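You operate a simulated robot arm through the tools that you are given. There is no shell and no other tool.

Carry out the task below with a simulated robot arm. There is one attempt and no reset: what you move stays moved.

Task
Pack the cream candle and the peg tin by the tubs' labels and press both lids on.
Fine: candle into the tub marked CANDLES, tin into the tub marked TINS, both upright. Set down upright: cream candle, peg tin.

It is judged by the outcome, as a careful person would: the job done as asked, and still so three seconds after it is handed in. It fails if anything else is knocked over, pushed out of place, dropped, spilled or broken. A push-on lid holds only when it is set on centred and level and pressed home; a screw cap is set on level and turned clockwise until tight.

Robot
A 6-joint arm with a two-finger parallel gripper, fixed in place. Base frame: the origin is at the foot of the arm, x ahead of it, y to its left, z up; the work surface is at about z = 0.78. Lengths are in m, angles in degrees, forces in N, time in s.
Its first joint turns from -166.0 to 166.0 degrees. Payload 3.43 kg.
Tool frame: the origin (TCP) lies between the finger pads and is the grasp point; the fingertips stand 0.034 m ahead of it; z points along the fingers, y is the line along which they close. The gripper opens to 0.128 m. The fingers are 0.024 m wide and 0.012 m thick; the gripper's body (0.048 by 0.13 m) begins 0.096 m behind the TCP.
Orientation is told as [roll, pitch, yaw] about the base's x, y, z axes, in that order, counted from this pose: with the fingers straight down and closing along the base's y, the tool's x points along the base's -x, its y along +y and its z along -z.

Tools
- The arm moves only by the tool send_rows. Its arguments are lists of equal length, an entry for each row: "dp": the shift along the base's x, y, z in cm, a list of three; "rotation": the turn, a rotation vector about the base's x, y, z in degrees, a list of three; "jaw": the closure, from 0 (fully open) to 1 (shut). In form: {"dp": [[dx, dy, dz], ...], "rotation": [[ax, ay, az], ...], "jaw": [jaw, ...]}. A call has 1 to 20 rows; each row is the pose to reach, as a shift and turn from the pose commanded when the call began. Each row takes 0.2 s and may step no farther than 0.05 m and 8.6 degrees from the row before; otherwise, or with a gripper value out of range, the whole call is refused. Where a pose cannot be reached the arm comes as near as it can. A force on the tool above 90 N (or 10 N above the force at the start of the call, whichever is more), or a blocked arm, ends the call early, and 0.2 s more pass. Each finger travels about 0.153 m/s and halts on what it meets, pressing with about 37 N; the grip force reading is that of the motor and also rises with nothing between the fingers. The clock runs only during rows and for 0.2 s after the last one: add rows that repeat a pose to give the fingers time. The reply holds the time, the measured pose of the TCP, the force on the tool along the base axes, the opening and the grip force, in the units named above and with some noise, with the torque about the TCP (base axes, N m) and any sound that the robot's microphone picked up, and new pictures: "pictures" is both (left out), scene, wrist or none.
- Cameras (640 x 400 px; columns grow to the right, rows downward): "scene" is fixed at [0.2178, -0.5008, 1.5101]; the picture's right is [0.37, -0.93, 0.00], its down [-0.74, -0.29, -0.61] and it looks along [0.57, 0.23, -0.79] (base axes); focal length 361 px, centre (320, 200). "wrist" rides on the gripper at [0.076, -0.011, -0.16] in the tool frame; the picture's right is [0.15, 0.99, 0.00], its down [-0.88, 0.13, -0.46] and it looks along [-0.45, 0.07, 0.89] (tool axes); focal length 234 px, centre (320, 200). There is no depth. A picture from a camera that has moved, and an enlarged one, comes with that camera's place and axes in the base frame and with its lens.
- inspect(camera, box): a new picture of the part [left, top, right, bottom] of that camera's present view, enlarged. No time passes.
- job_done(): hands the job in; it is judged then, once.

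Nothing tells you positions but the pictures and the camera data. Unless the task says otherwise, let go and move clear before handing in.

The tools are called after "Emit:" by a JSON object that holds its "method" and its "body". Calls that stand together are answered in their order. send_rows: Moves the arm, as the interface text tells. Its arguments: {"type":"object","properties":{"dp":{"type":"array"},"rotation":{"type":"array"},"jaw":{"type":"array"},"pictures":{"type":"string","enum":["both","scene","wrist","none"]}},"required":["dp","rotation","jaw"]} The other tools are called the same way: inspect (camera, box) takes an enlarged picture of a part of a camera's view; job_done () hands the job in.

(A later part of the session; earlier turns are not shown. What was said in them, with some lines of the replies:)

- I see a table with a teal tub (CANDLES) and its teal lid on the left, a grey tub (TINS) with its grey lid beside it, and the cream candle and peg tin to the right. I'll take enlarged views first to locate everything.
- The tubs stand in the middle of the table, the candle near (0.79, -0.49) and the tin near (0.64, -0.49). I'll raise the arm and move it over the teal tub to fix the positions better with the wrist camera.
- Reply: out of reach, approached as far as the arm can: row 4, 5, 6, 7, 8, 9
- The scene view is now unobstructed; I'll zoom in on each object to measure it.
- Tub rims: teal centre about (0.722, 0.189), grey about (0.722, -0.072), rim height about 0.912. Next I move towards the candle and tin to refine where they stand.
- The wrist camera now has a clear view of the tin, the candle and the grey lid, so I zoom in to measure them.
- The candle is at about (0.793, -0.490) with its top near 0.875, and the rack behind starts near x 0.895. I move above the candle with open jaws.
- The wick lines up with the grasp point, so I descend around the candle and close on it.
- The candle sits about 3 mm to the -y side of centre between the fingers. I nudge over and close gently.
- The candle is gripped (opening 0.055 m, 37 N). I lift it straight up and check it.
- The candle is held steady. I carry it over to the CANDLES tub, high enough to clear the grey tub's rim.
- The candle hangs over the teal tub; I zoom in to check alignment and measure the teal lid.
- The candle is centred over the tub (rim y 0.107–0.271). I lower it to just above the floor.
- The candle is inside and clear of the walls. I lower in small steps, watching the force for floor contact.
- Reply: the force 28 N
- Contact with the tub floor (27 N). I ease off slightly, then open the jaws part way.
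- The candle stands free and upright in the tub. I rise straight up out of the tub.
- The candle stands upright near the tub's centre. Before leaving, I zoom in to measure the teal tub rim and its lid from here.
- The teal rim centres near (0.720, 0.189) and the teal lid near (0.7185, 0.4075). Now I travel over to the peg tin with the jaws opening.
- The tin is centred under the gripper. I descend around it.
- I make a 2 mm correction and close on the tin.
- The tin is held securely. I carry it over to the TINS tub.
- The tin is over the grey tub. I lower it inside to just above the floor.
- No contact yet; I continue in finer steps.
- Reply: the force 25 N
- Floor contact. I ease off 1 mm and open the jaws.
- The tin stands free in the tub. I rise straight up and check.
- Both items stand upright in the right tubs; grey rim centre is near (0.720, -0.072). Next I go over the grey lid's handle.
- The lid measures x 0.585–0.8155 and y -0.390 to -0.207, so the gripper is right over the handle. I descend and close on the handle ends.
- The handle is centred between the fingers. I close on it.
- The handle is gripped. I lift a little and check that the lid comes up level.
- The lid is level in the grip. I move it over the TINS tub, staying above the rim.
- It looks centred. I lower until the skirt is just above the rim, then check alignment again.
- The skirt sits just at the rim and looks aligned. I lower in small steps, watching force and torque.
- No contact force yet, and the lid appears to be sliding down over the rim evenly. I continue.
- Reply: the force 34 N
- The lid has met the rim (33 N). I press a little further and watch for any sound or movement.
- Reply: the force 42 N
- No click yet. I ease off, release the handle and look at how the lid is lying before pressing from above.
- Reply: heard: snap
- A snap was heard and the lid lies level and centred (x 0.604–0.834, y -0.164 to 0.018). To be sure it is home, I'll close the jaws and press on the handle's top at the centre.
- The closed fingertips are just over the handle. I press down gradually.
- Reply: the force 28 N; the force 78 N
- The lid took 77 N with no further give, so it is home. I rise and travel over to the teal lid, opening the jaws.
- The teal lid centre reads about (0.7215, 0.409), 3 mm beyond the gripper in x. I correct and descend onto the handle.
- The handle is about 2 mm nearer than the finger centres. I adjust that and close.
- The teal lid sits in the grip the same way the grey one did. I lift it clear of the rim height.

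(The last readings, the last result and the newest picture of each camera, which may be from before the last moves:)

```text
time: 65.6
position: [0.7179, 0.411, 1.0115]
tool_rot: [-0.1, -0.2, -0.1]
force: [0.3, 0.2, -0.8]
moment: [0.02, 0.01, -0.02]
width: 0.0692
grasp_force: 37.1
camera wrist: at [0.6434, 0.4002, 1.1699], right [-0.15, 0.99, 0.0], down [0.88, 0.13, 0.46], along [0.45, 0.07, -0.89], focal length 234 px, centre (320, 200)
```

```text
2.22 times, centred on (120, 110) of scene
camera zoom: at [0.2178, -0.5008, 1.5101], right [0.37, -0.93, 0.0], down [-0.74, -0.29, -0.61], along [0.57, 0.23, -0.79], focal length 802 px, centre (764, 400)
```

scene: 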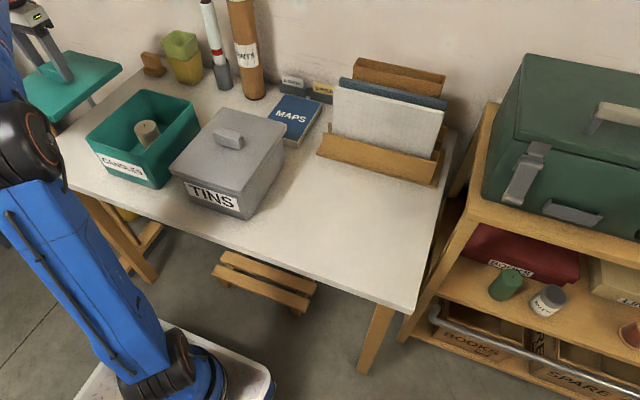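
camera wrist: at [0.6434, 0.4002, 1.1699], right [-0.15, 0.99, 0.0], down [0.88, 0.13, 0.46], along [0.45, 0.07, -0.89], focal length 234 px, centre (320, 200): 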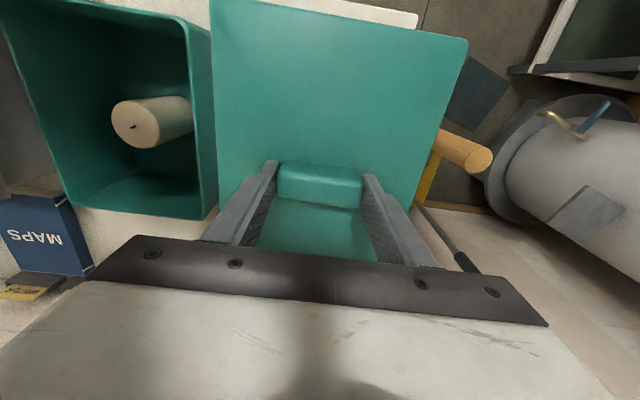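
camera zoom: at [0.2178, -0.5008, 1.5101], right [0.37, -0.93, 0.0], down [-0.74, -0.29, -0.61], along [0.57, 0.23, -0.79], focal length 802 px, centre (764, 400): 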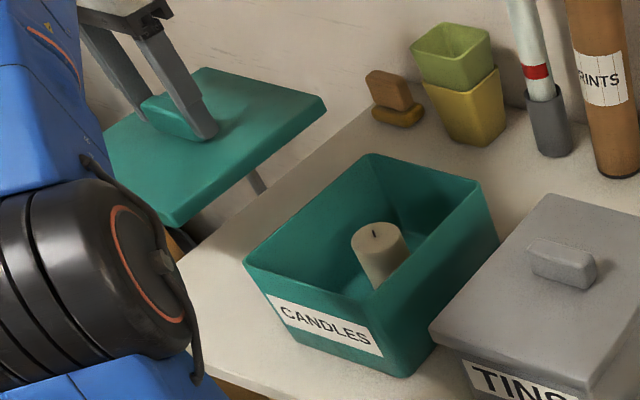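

The lid is held level and the tub with the candle is undisturbed. I move the lid over the CANDLES tub.

Emit:
{"method": "send_rows", "body": {"dp": [[0, -4.5, 0], [0, -9, 0], [0, -13.5, 0], [0, -18, 0], [0.04, -21.5, 0], [0.04, -22.1, 0], [0.04, -22.1, 0], [0.04, -22.1, 0]], "rotation": [[0, 0, 0], [0, 0, 0], [0, 0, 0], [0, 0, 0], [0, 0, 0], [0, 0, 0], [0, 0, 0], [0, 0, 0]], "jaw": [0.65, 0.65, 0.65, 0.65, 0.65, 0.65, 0.65, 0.65], "pictures": "both"}}

Emit:
{"method": "inspect", "body": {"camera": "scene", "box": [70, 20, 220, 200]}}

Emit:
{"method": "inspect", "body": {"camera": "wrist", "box": [180, 0, 500, 240]}}

```text
time: 67.4
position: [0.7175, 0.1885, 1.01]
tool_rot: [-0.1, -0.1, 0.0]
force: [-0.5, -0.1, -0.9]
moment: [-0.03, 0.03, -0.02]
width: 0.0689
grasp_force: 36.4
camera wrist: at [0.6446, 0.1785, 1.1683], right [-0.15, 0.99, 0.0], down [0.88, 0.13, 0.46], along [0.45, 0.07, -0.89], focal length 234 px, centre (320, 200)
```

scene: 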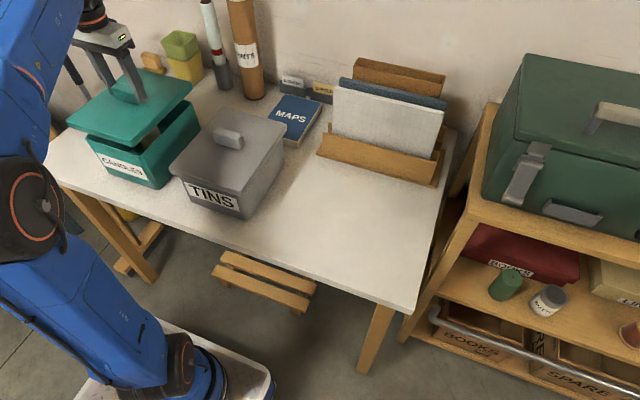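
wrist: 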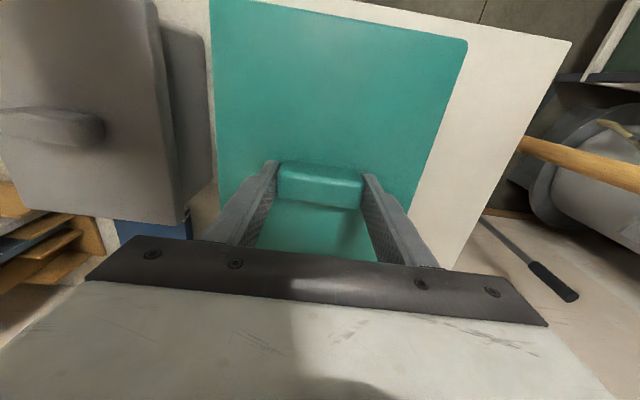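

```text
2.22 times, centred on (145, 110) of scene
camera zoom: at [0.2178, -0.5008, 1.5101], right [0.37, -0.93, 0.0], down [-0.74, -0.29, -0.61], along [0.57, 0.23, -0.79], focal length 802 px, centre (709, 400)
```

zoom: 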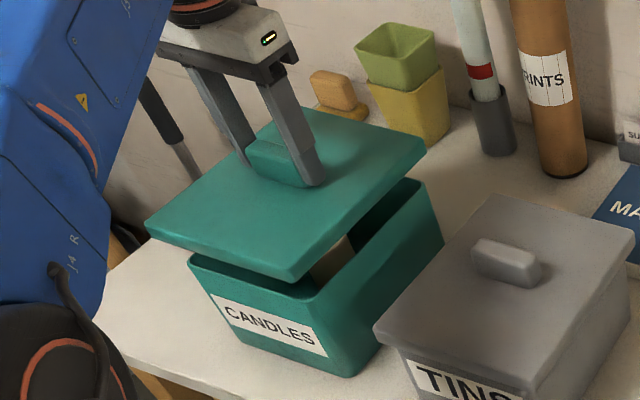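

```text
1.67 times, centred on (340, 120) of wrist
camera zoom: at [0.6446, 0.1785, 1.1683], right [-0.15, 0.99, 0.0], down [0.88, 0.13, 0.46], along [0.45, 0.07, -0.89], focal length 390 px, centre (287, 333)
```

zoom: 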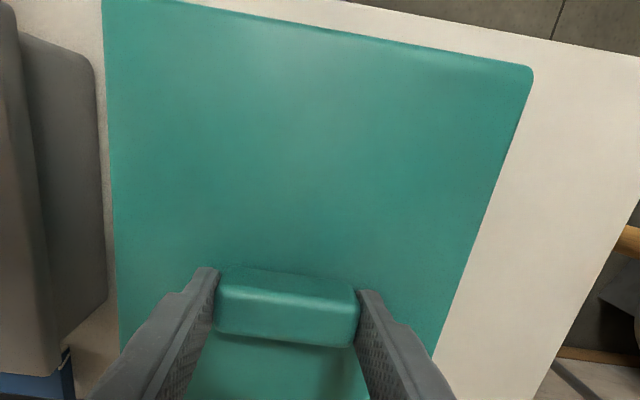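

Alignment looks right. I lower the lid to just above the rim and check.

Emit:
{"method": "send_rows", "body": {"dp": [[0, 0, -1], [0, 0, -2], [0, 0, -3], [0, 0, -3.6], [0, 0, -3.6]], "rotation": [[0, 0, 0], [0, 0, 0], [0, 0, 0], [0, 0, 0], [0, 0, 0]], "jaw": [0.65, 0.65, 0.65, 0.65, 0.65], "pictures": "scene"}}

Emit:
{"method": "inspect", "body": {"camera": "scene", "box": [70, 70, 210, 200]}}

```text
time: 68.6
position: [0.72, 0.1904, 0.971]
tool_rot: [0.0, 0.0, -0.1]
force: [0.0, 0.2, -1.0]
moment: [-0.04, 0.01, -0.01]
width: 0.0693
grasp_force: 37.2
```

scene: 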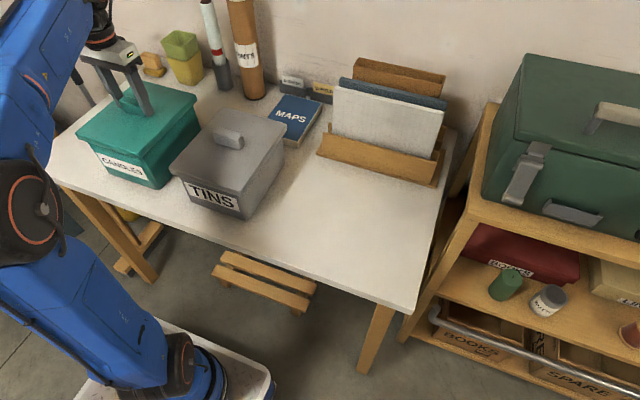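

```text
3.08 times, centred on (140, 135) of scene
camera zoom: at [0.2178, -0.5008, 1.5101], right [0.37, -0.93, 0.0], down [-0.74, -0.29, -0.61], along [0.57, 0.23, -0.79], focal length 1110 px, centre (874, 400)
```

zoom: 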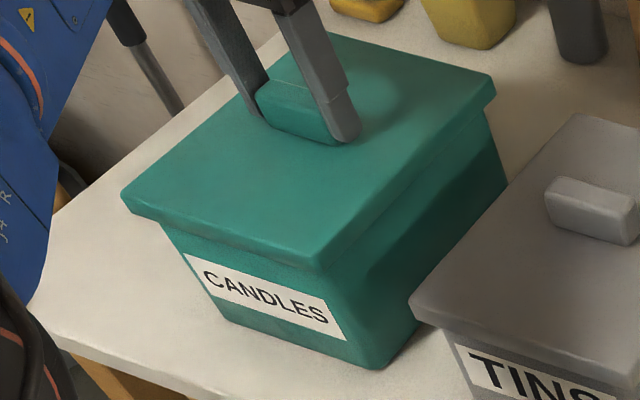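

The lid sits evenly around the rim outline. I continue down in small steps; with good alignment, contact should only come near command height 0.957.

Emit:
{"method": "send_rows", "body": {"dp": [[0, 0, -0.2], [0, 0, -0.4], [0, 0, -0.4]], "rotation": [[0, 0, 0], [0, 0, 0], [0, 0, 0]], "jaw": [0.65, 0.65, 0.65], "pictures": "none"}}

Emit:
{"method": "send_rows", "body": {"dp": [[0, 0, -0.2], [0, 0, -0.4], [0, 0, -0.4]], "rotation": [[0, 0, 0], [0, 0, 0], [0, 0, 0]], "jaw": [0.65, 0.65, 0.65], "pictures": "none"}}

Emit:
{"method": "send_rows", "body": {"dp": [[0, 0, -0.15], [0, 0, -0.3], [0, 0, -0.3]], "rotation": [[0, 0, 0], [0, 0, 0], [0, 0, 0]], "jaw": [0.65, 0.65, 0.65], "pictures": "scene"}}

Emit:
{"method": "inspect", "body": {"camera": "scene", "box": [70, 70, 210, 200]}}

```text
time: 69.4
position: [0.7187, 0.189, 0.9698]
tool_rot: [-0.1, -0.2, 0.0]
force: [0.3, 0.9, -1.9]
moment: [-0.01, -0.04, 0.01]
width: 0.069
grasp_force: 36.6
```

```text
time: 70.2
position: [0.719, 0.1893, 0.9653]
tool_rot: [-0.1, -0.1, -0.1]
force: [0.4, -0.5, -1.3]
moment: [-0.02, 0.0, 0.04]
width: 0.0691
grasp_force: 36.5
```

```text
time: 71.0
position: [0.7185, 0.188, 0.962]
tool_rot: [-0.1, -0.2, -0.1]
force: [-1.8, -1.0, -1.0]
moment: [0.0, -0.01, 0.01]
width: 0.0689
grasp_force: 37.2
```

scene: 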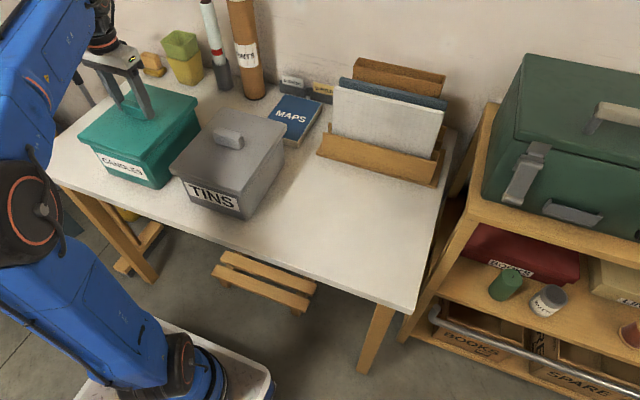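

```text
3.08 times, centred on (140, 135) of scene
camera zoom: at [0.2178, -0.5008, 1.5101], right [0.37, -0.93, 0.0], down [-0.74, -0.29, -0.61], along [0.57, 0.23, -0.79], focal length 1110 px, centre (874, 400)
```

zoom: 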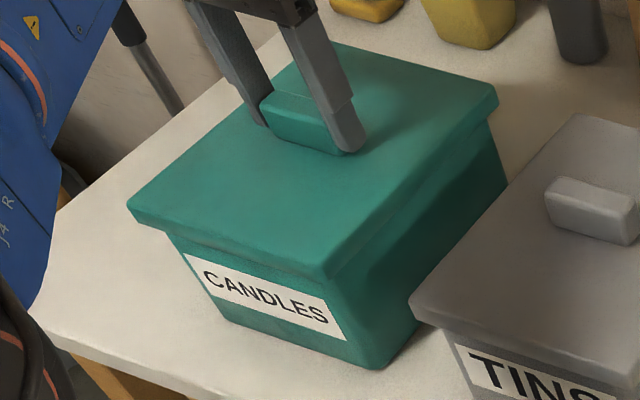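

No early contact, so the skirt is passing around the rim. I continue to the expected seat height.

Emit:
{"method": "send_rows", "body": {"dp": [[0, 0, -0.15], [0, 0, -0.3], [0, 0, -0.45], [0, 0, -0.45]], "rotation": [[0, 0, 0], [0, 0, 0], [0, 0, 0], [0, 0, 0]], "jaw": [0.65, 0.65, 0.65, 0.65], "pictures": "none"}}

Emit:
{"method": "send_rows", "body": {"dp": [[0, 0, -0.15], [0, 0, -0.3], [0, 0, -0.3]], "rotation": [[0, 0, 0], [0, 0, 0], [0, 0, 0]], "jaw": [0.65, 0.65, 0.65], "pictures": "none"}}

```text
time: 72.0
position: [0.7193, 0.1899, 0.9582]
tool_rot: [-0.1, 0.0, -0.1]
force: [-0.3, -0.2, -0.6]
moment: [-0.01, 0.02, 0.0]
width: 0.0692
grasp_force: 37.2
```

```text
time: 72.8
position: [0.7181, 0.189, 0.957]
tool_rot: [0.0, -0.1, 0.0]
force: [2.4, 6.1, 14.9]
moment: [0.43, 0.32, -0.03]
width: 0.0691
grasp_force: 36.9
heard: snap
```

A snap came with the teal lid at its seat. I press a little more, then release and inspect.

Emit:
{"method": "send_rows", "body": {"dp": [[0, 0, -0.1], [0, 0, -0.2], [0, 0, -0.2]], "rotation": [[0, 0, 0], [0, 0, 0], [0, 0, 0]], "jaw": [0.65, 0.65, 0.65], "pictures": "scene"}}

Emit:
{"method": "inspect", "body": {"camera": "scene", "box": [70, 70, 210, 200]}}

```text
time: 73.6
position: [0.7197, 0.1897, 0.9546]
tool_rot: [0.1, -0.2, -0.1]
force: [5.1, 9.4, 40.1]
moment: [0.33, -0.18, -0.04]
width: 0.0692
grasp_force: 36.8
```

scene: 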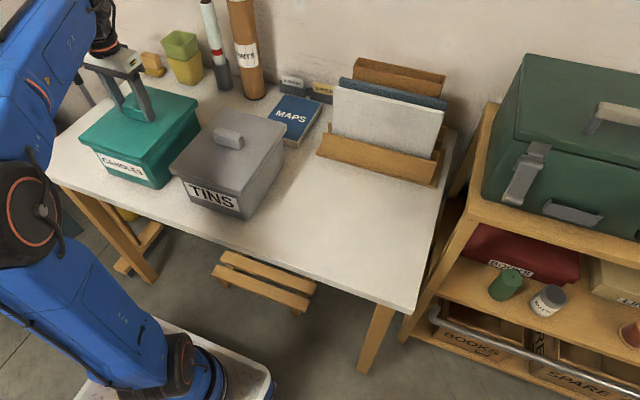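

```text
3.08 times, centred on (140, 135) of scene
camera zoom: at [0.2178, -0.5008, 1.5101], right [0.37, -0.93, 0.0], down [-0.74, -0.29, -0.61], along [0.57, 0.23, -0.79], focal length 1110 px, centre (874, 400)
```

zoom: 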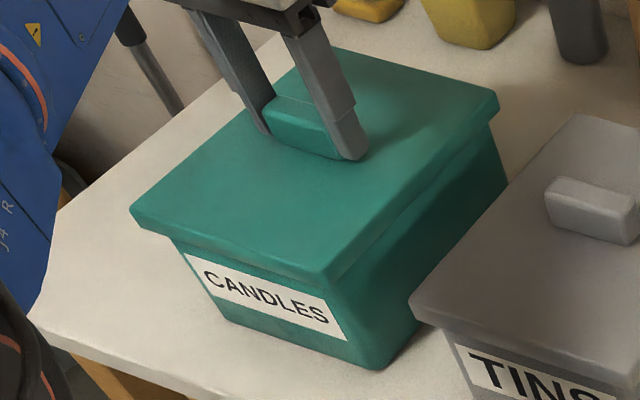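

The lid looks level. I ease off, open the jaws and rise.

Emit:
{"method": "send_rows", "body": {"dp": [[0, 0, 0.15], [0, 0, 0.25], [0, 0, 0.25], [0, 0, 0.25], [0, 0, 0.25], [0, 0, 0.25], [0, 0, 1], [0, 0, 4], [0, 0, 8], [0, 0, 8]], "rotation": [[0, 0, 0], [0, 0, 0], [0, 0, 0], [0, 0, 0], [0, 0, 0], [0, 0, 0], [0, 0, 0], [0, 0, 0], [0, 0, 0], [0, 0, 0]], "jaw": [0.65, 0.65, 0.5, 0.35, 0.25, 0.25, 0.25, 0.25, 0.25, 0.25], "pictures": "both"}}

Emit:
{"method": "inspect", "body": {"camera": "wrist", "box": [180, 0, 500, 240]}}

Emit:
{"method": "inspect", "body": {"camera": "scene", "box": [70, 70, 310, 230]}}

```text
time: 75.8
position: [0.7183, 0.1849, 1.0361]
tool_rot: [-0.1, 0.0, -0.2]
force: [0.2, 0.2, 0.2]
moment: [0.06, 0.02, 0.01]
width: 0.0961
grasp_force: 0.0
camera wrist: at [0.6441, 0.1748, 1.1939], right [-0.15, 0.99, 0.0], down [0.88, 0.13, 0.46], along [0.45, 0.07, -0.89], focal length 234 px, centre (320, 200)
```

scene: 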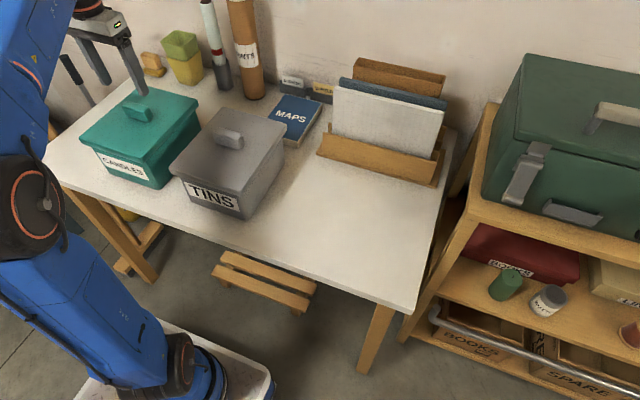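
wrist: 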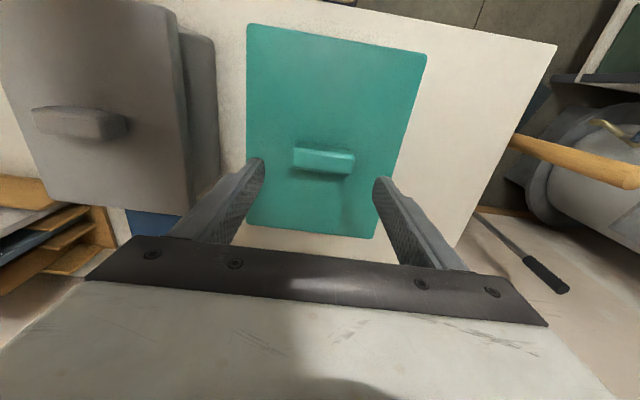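

```text
1.67 times, centred on (340, 120) of wrist
camera zoom: at [0.6441, 0.1748, 1.1939], right [-0.15, 0.99, 0.0], down [0.88, 0.13, 0.46], along [0.45, 0.07, -0.89], focal length 390 px, centre (287, 333)
```

zoom: 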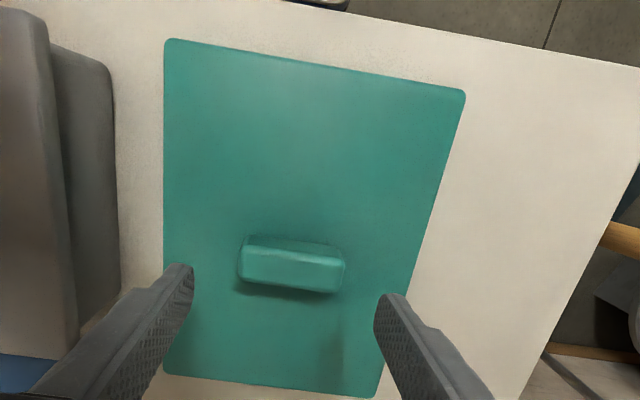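

```text
2.50 times, centred on (190, 150) of scene
camera zoom: at [0.2178, -0.5008, 1.5101], right [0.37, -0.93, 0.0], down [-0.74, -0.29, -0.61], along [0.57, 0.23, -0.79], focal length 902 px, centre (645, 325)
```

zoom: 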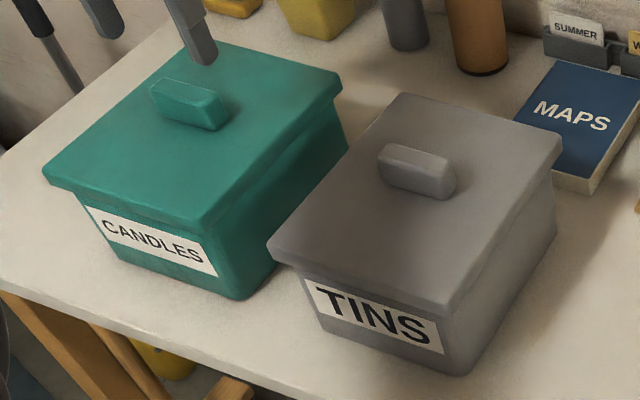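

Both lids are on level. I close the jaws and press the teal handle at its centre as well, to confirm it is home.

Emit:
{"method": "send_rows", "body": {"dp": [[0, 0.1, 0], [0, 0.1, 0], [0, 0.1, 0], [0, 0.1, 0], [0, 0.1, -2], [0, 0.1, -4], [0, 0.1, -4.5], [0, 0.1, -4.5]], "rotation": [[0, 0, 0], [0, 0, 0], [0, 0, 0], [0, 0, 0], [0, 0, 0], [0, 0, 0], [0, 0, 0], [0, 0, 0]], "jaw": [0.5, 0.8, 1, 1, 1, 1, 1, 1], "pictures": "wrist"}}

```text
time: 77.6
position: [0.7196, 0.189, 0.9889]
tool_rot: [-0.1, -0.2, -0.1]
force: [-0.5, -0.3, -0.3]
moment: [-0.03, -0.03, -0.04]
width: 0.0
grasp_force: 33.2
camera wrist: at [0.6456, 0.1783, 1.1475], right [-0.15, 0.99, 0.0], down [0.88, 0.13, 0.46], along [0.45, 0.07, -0.89], focal length 234 px, centre (320, 200)
```

wrist: 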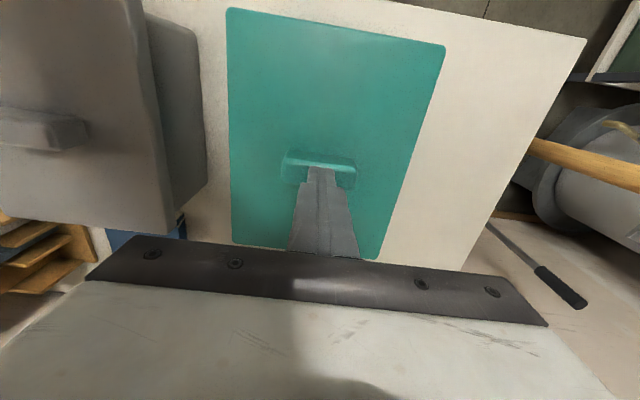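

Emit:
{"method": "send_rows", "body": {"dp": [[0, 0, -0.2], [0, 0, -0.4], [0, 0, -0.4]], "rotation": [[0, 0, 0], [0, 0, 0], [0, 0, 0]], "jaw": [1, 1, 1], "pictures": "none"}}

Emit:
{"method": "send_rows", "body": {"dp": [[0, 0, -0.15], [0, 0, -0.3], [0, 0, -0.3]], "rotation": [[0, 0, 0], [0, 0, 0], [0, 0, 0]], "jaw": [1, 1, 1], "pictures": "none"}}

```text
time: 78.4
position: [0.7194, 0.1899, 0.9863]
tool_rot: [0.0, -0.2, -0.1]
force: [12.8, -1.4, 24.7]
moment: [-0.01, -0.34, -0.02]
width: 0.0001
grasp_force: 33.2
```

```text
time: 79.2
position: [0.7209, 0.1894, 0.9856]
tool_rot: [0.1, -0.4, -0.1]
force: [17.9, -1.0, 78.1]
moment: [-0.04, -0.33, -0.02]
width: 0.0
grasp_force: 33.3
```

It took 78 N at the same height as the grey lid, so both are equally home. I rise and move clear for a final look.

Emit:
{"method": "send_rows", "body": {"dp": [[0, 0, 0.5], [0, 0, 2], [0, 0, 6], [0, 0, 10], [-4, 0, 12], [-8, 0, 13], [-12, 0, 14], [-16, 0, 14], [-20, 0, 14], [-20, 0, 14]], "rotation": [[0, 0, 0], [0, 0, 0], [0, 0, 0], [0, 0, 0], [0, 0, 0], [0, 0, 0], [0, 0, 0], [0, 0, 0], [0, 0, 0], [0, 0, 0]], "jaw": [1, 1, 1, 1, 0.8, 0.6, 0.5, 0.5, 0.5, 0.5], "pictures": "both"}}

Emit:
{"method": "inspect", "body": {"camera": "scene", "box": [70, 70, 310, 230]}}

Emit:
{"method": "inspect", "body": {"camera": "wrist", "box": [120, 100, 460, 290]}}

```text
time: 81.4
position: [0.5211, 0.1899, 1.119]
tool_rot: [-0.1, -0.1, -0.1]
force: [-0.2, -0.1, -0.8]
moment: [0.01, 0.02, 0.01]
width: 0.0639
grasp_force: 0.1
camera wrist: at [0.4466, 0.1798, 1.2777], right [-0.15, 0.99, 0.0], down [0.88, 0.13, 0.46], along [0.45, 0.06, -0.89], focal length 234 px, centre (320, 200)
```

scene: 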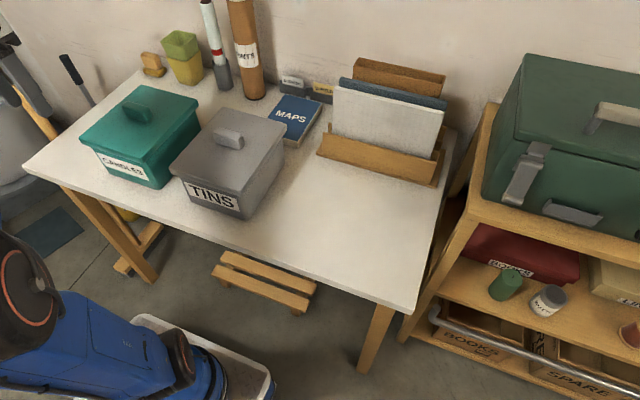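
wrist: 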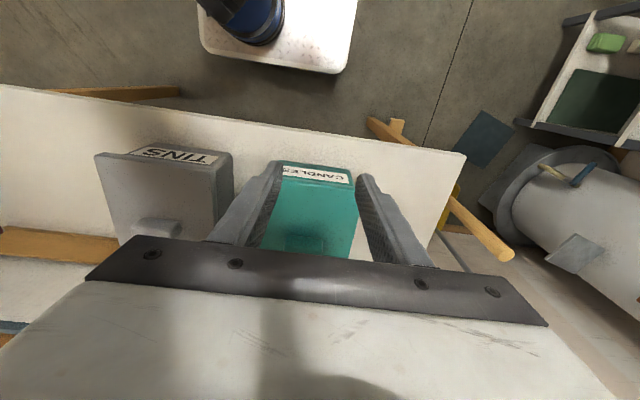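

```text
2.50 times, centred on (190, 150) of scene
camera zoom: at [0.2178, -0.5008, 1.5101], right [0.37, -0.93, 0.0], down [-0.74, -0.29, -0.61], along [0.57, 0.23, -0.79], focal length 902 px, centre (645, 325)
```

zoom: 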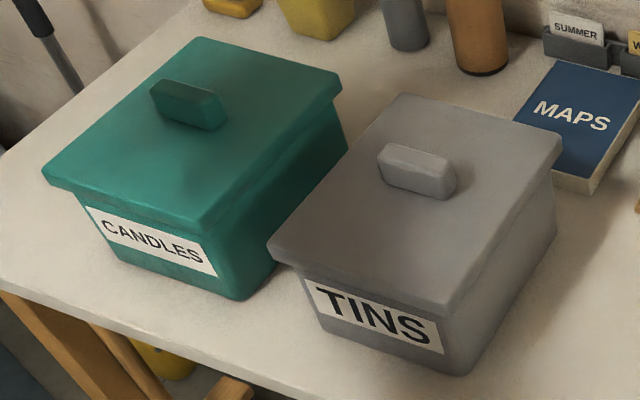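

```text
1.88 times, centred on (290, 195) of wrist
camera zoom: at [0.4466, 0.1798, 1.2777], right [-0.15, 0.99, 0.0], down [0.88, 0.13, 0.46], along [0.45, 0.06, -0.89], focal length 441 px, centre (376, 209)
```

zoom: 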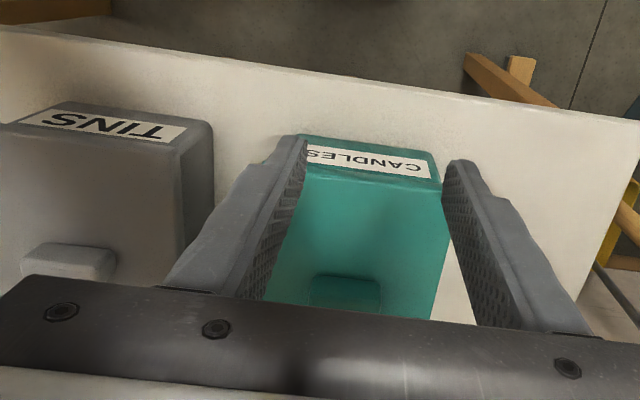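

Both lids are on, level and centred. The candle and the tin were last seen standing upright in their tubs, nothing else has moved, and the arm is clear, so I hand the job in.

Emit:
{"method": "job_done", "body": {}}

```text
The job is handed in.
```

The cream candle is in the CANDLES tub and the peg tin is in the TINS tub. Both were standing upright when I last saw them before the lids went on.

Each lid went on centred and level, and I heard each one snap. I then pressed each lid at the middle of its handle with nearly 80 N. Neither gave any further, and both stopped at the same height.

In the last pictures nothing else on the table had been knocked over or moved. The arm was clear when I handed in, and the hand-in reply gave no verdict.
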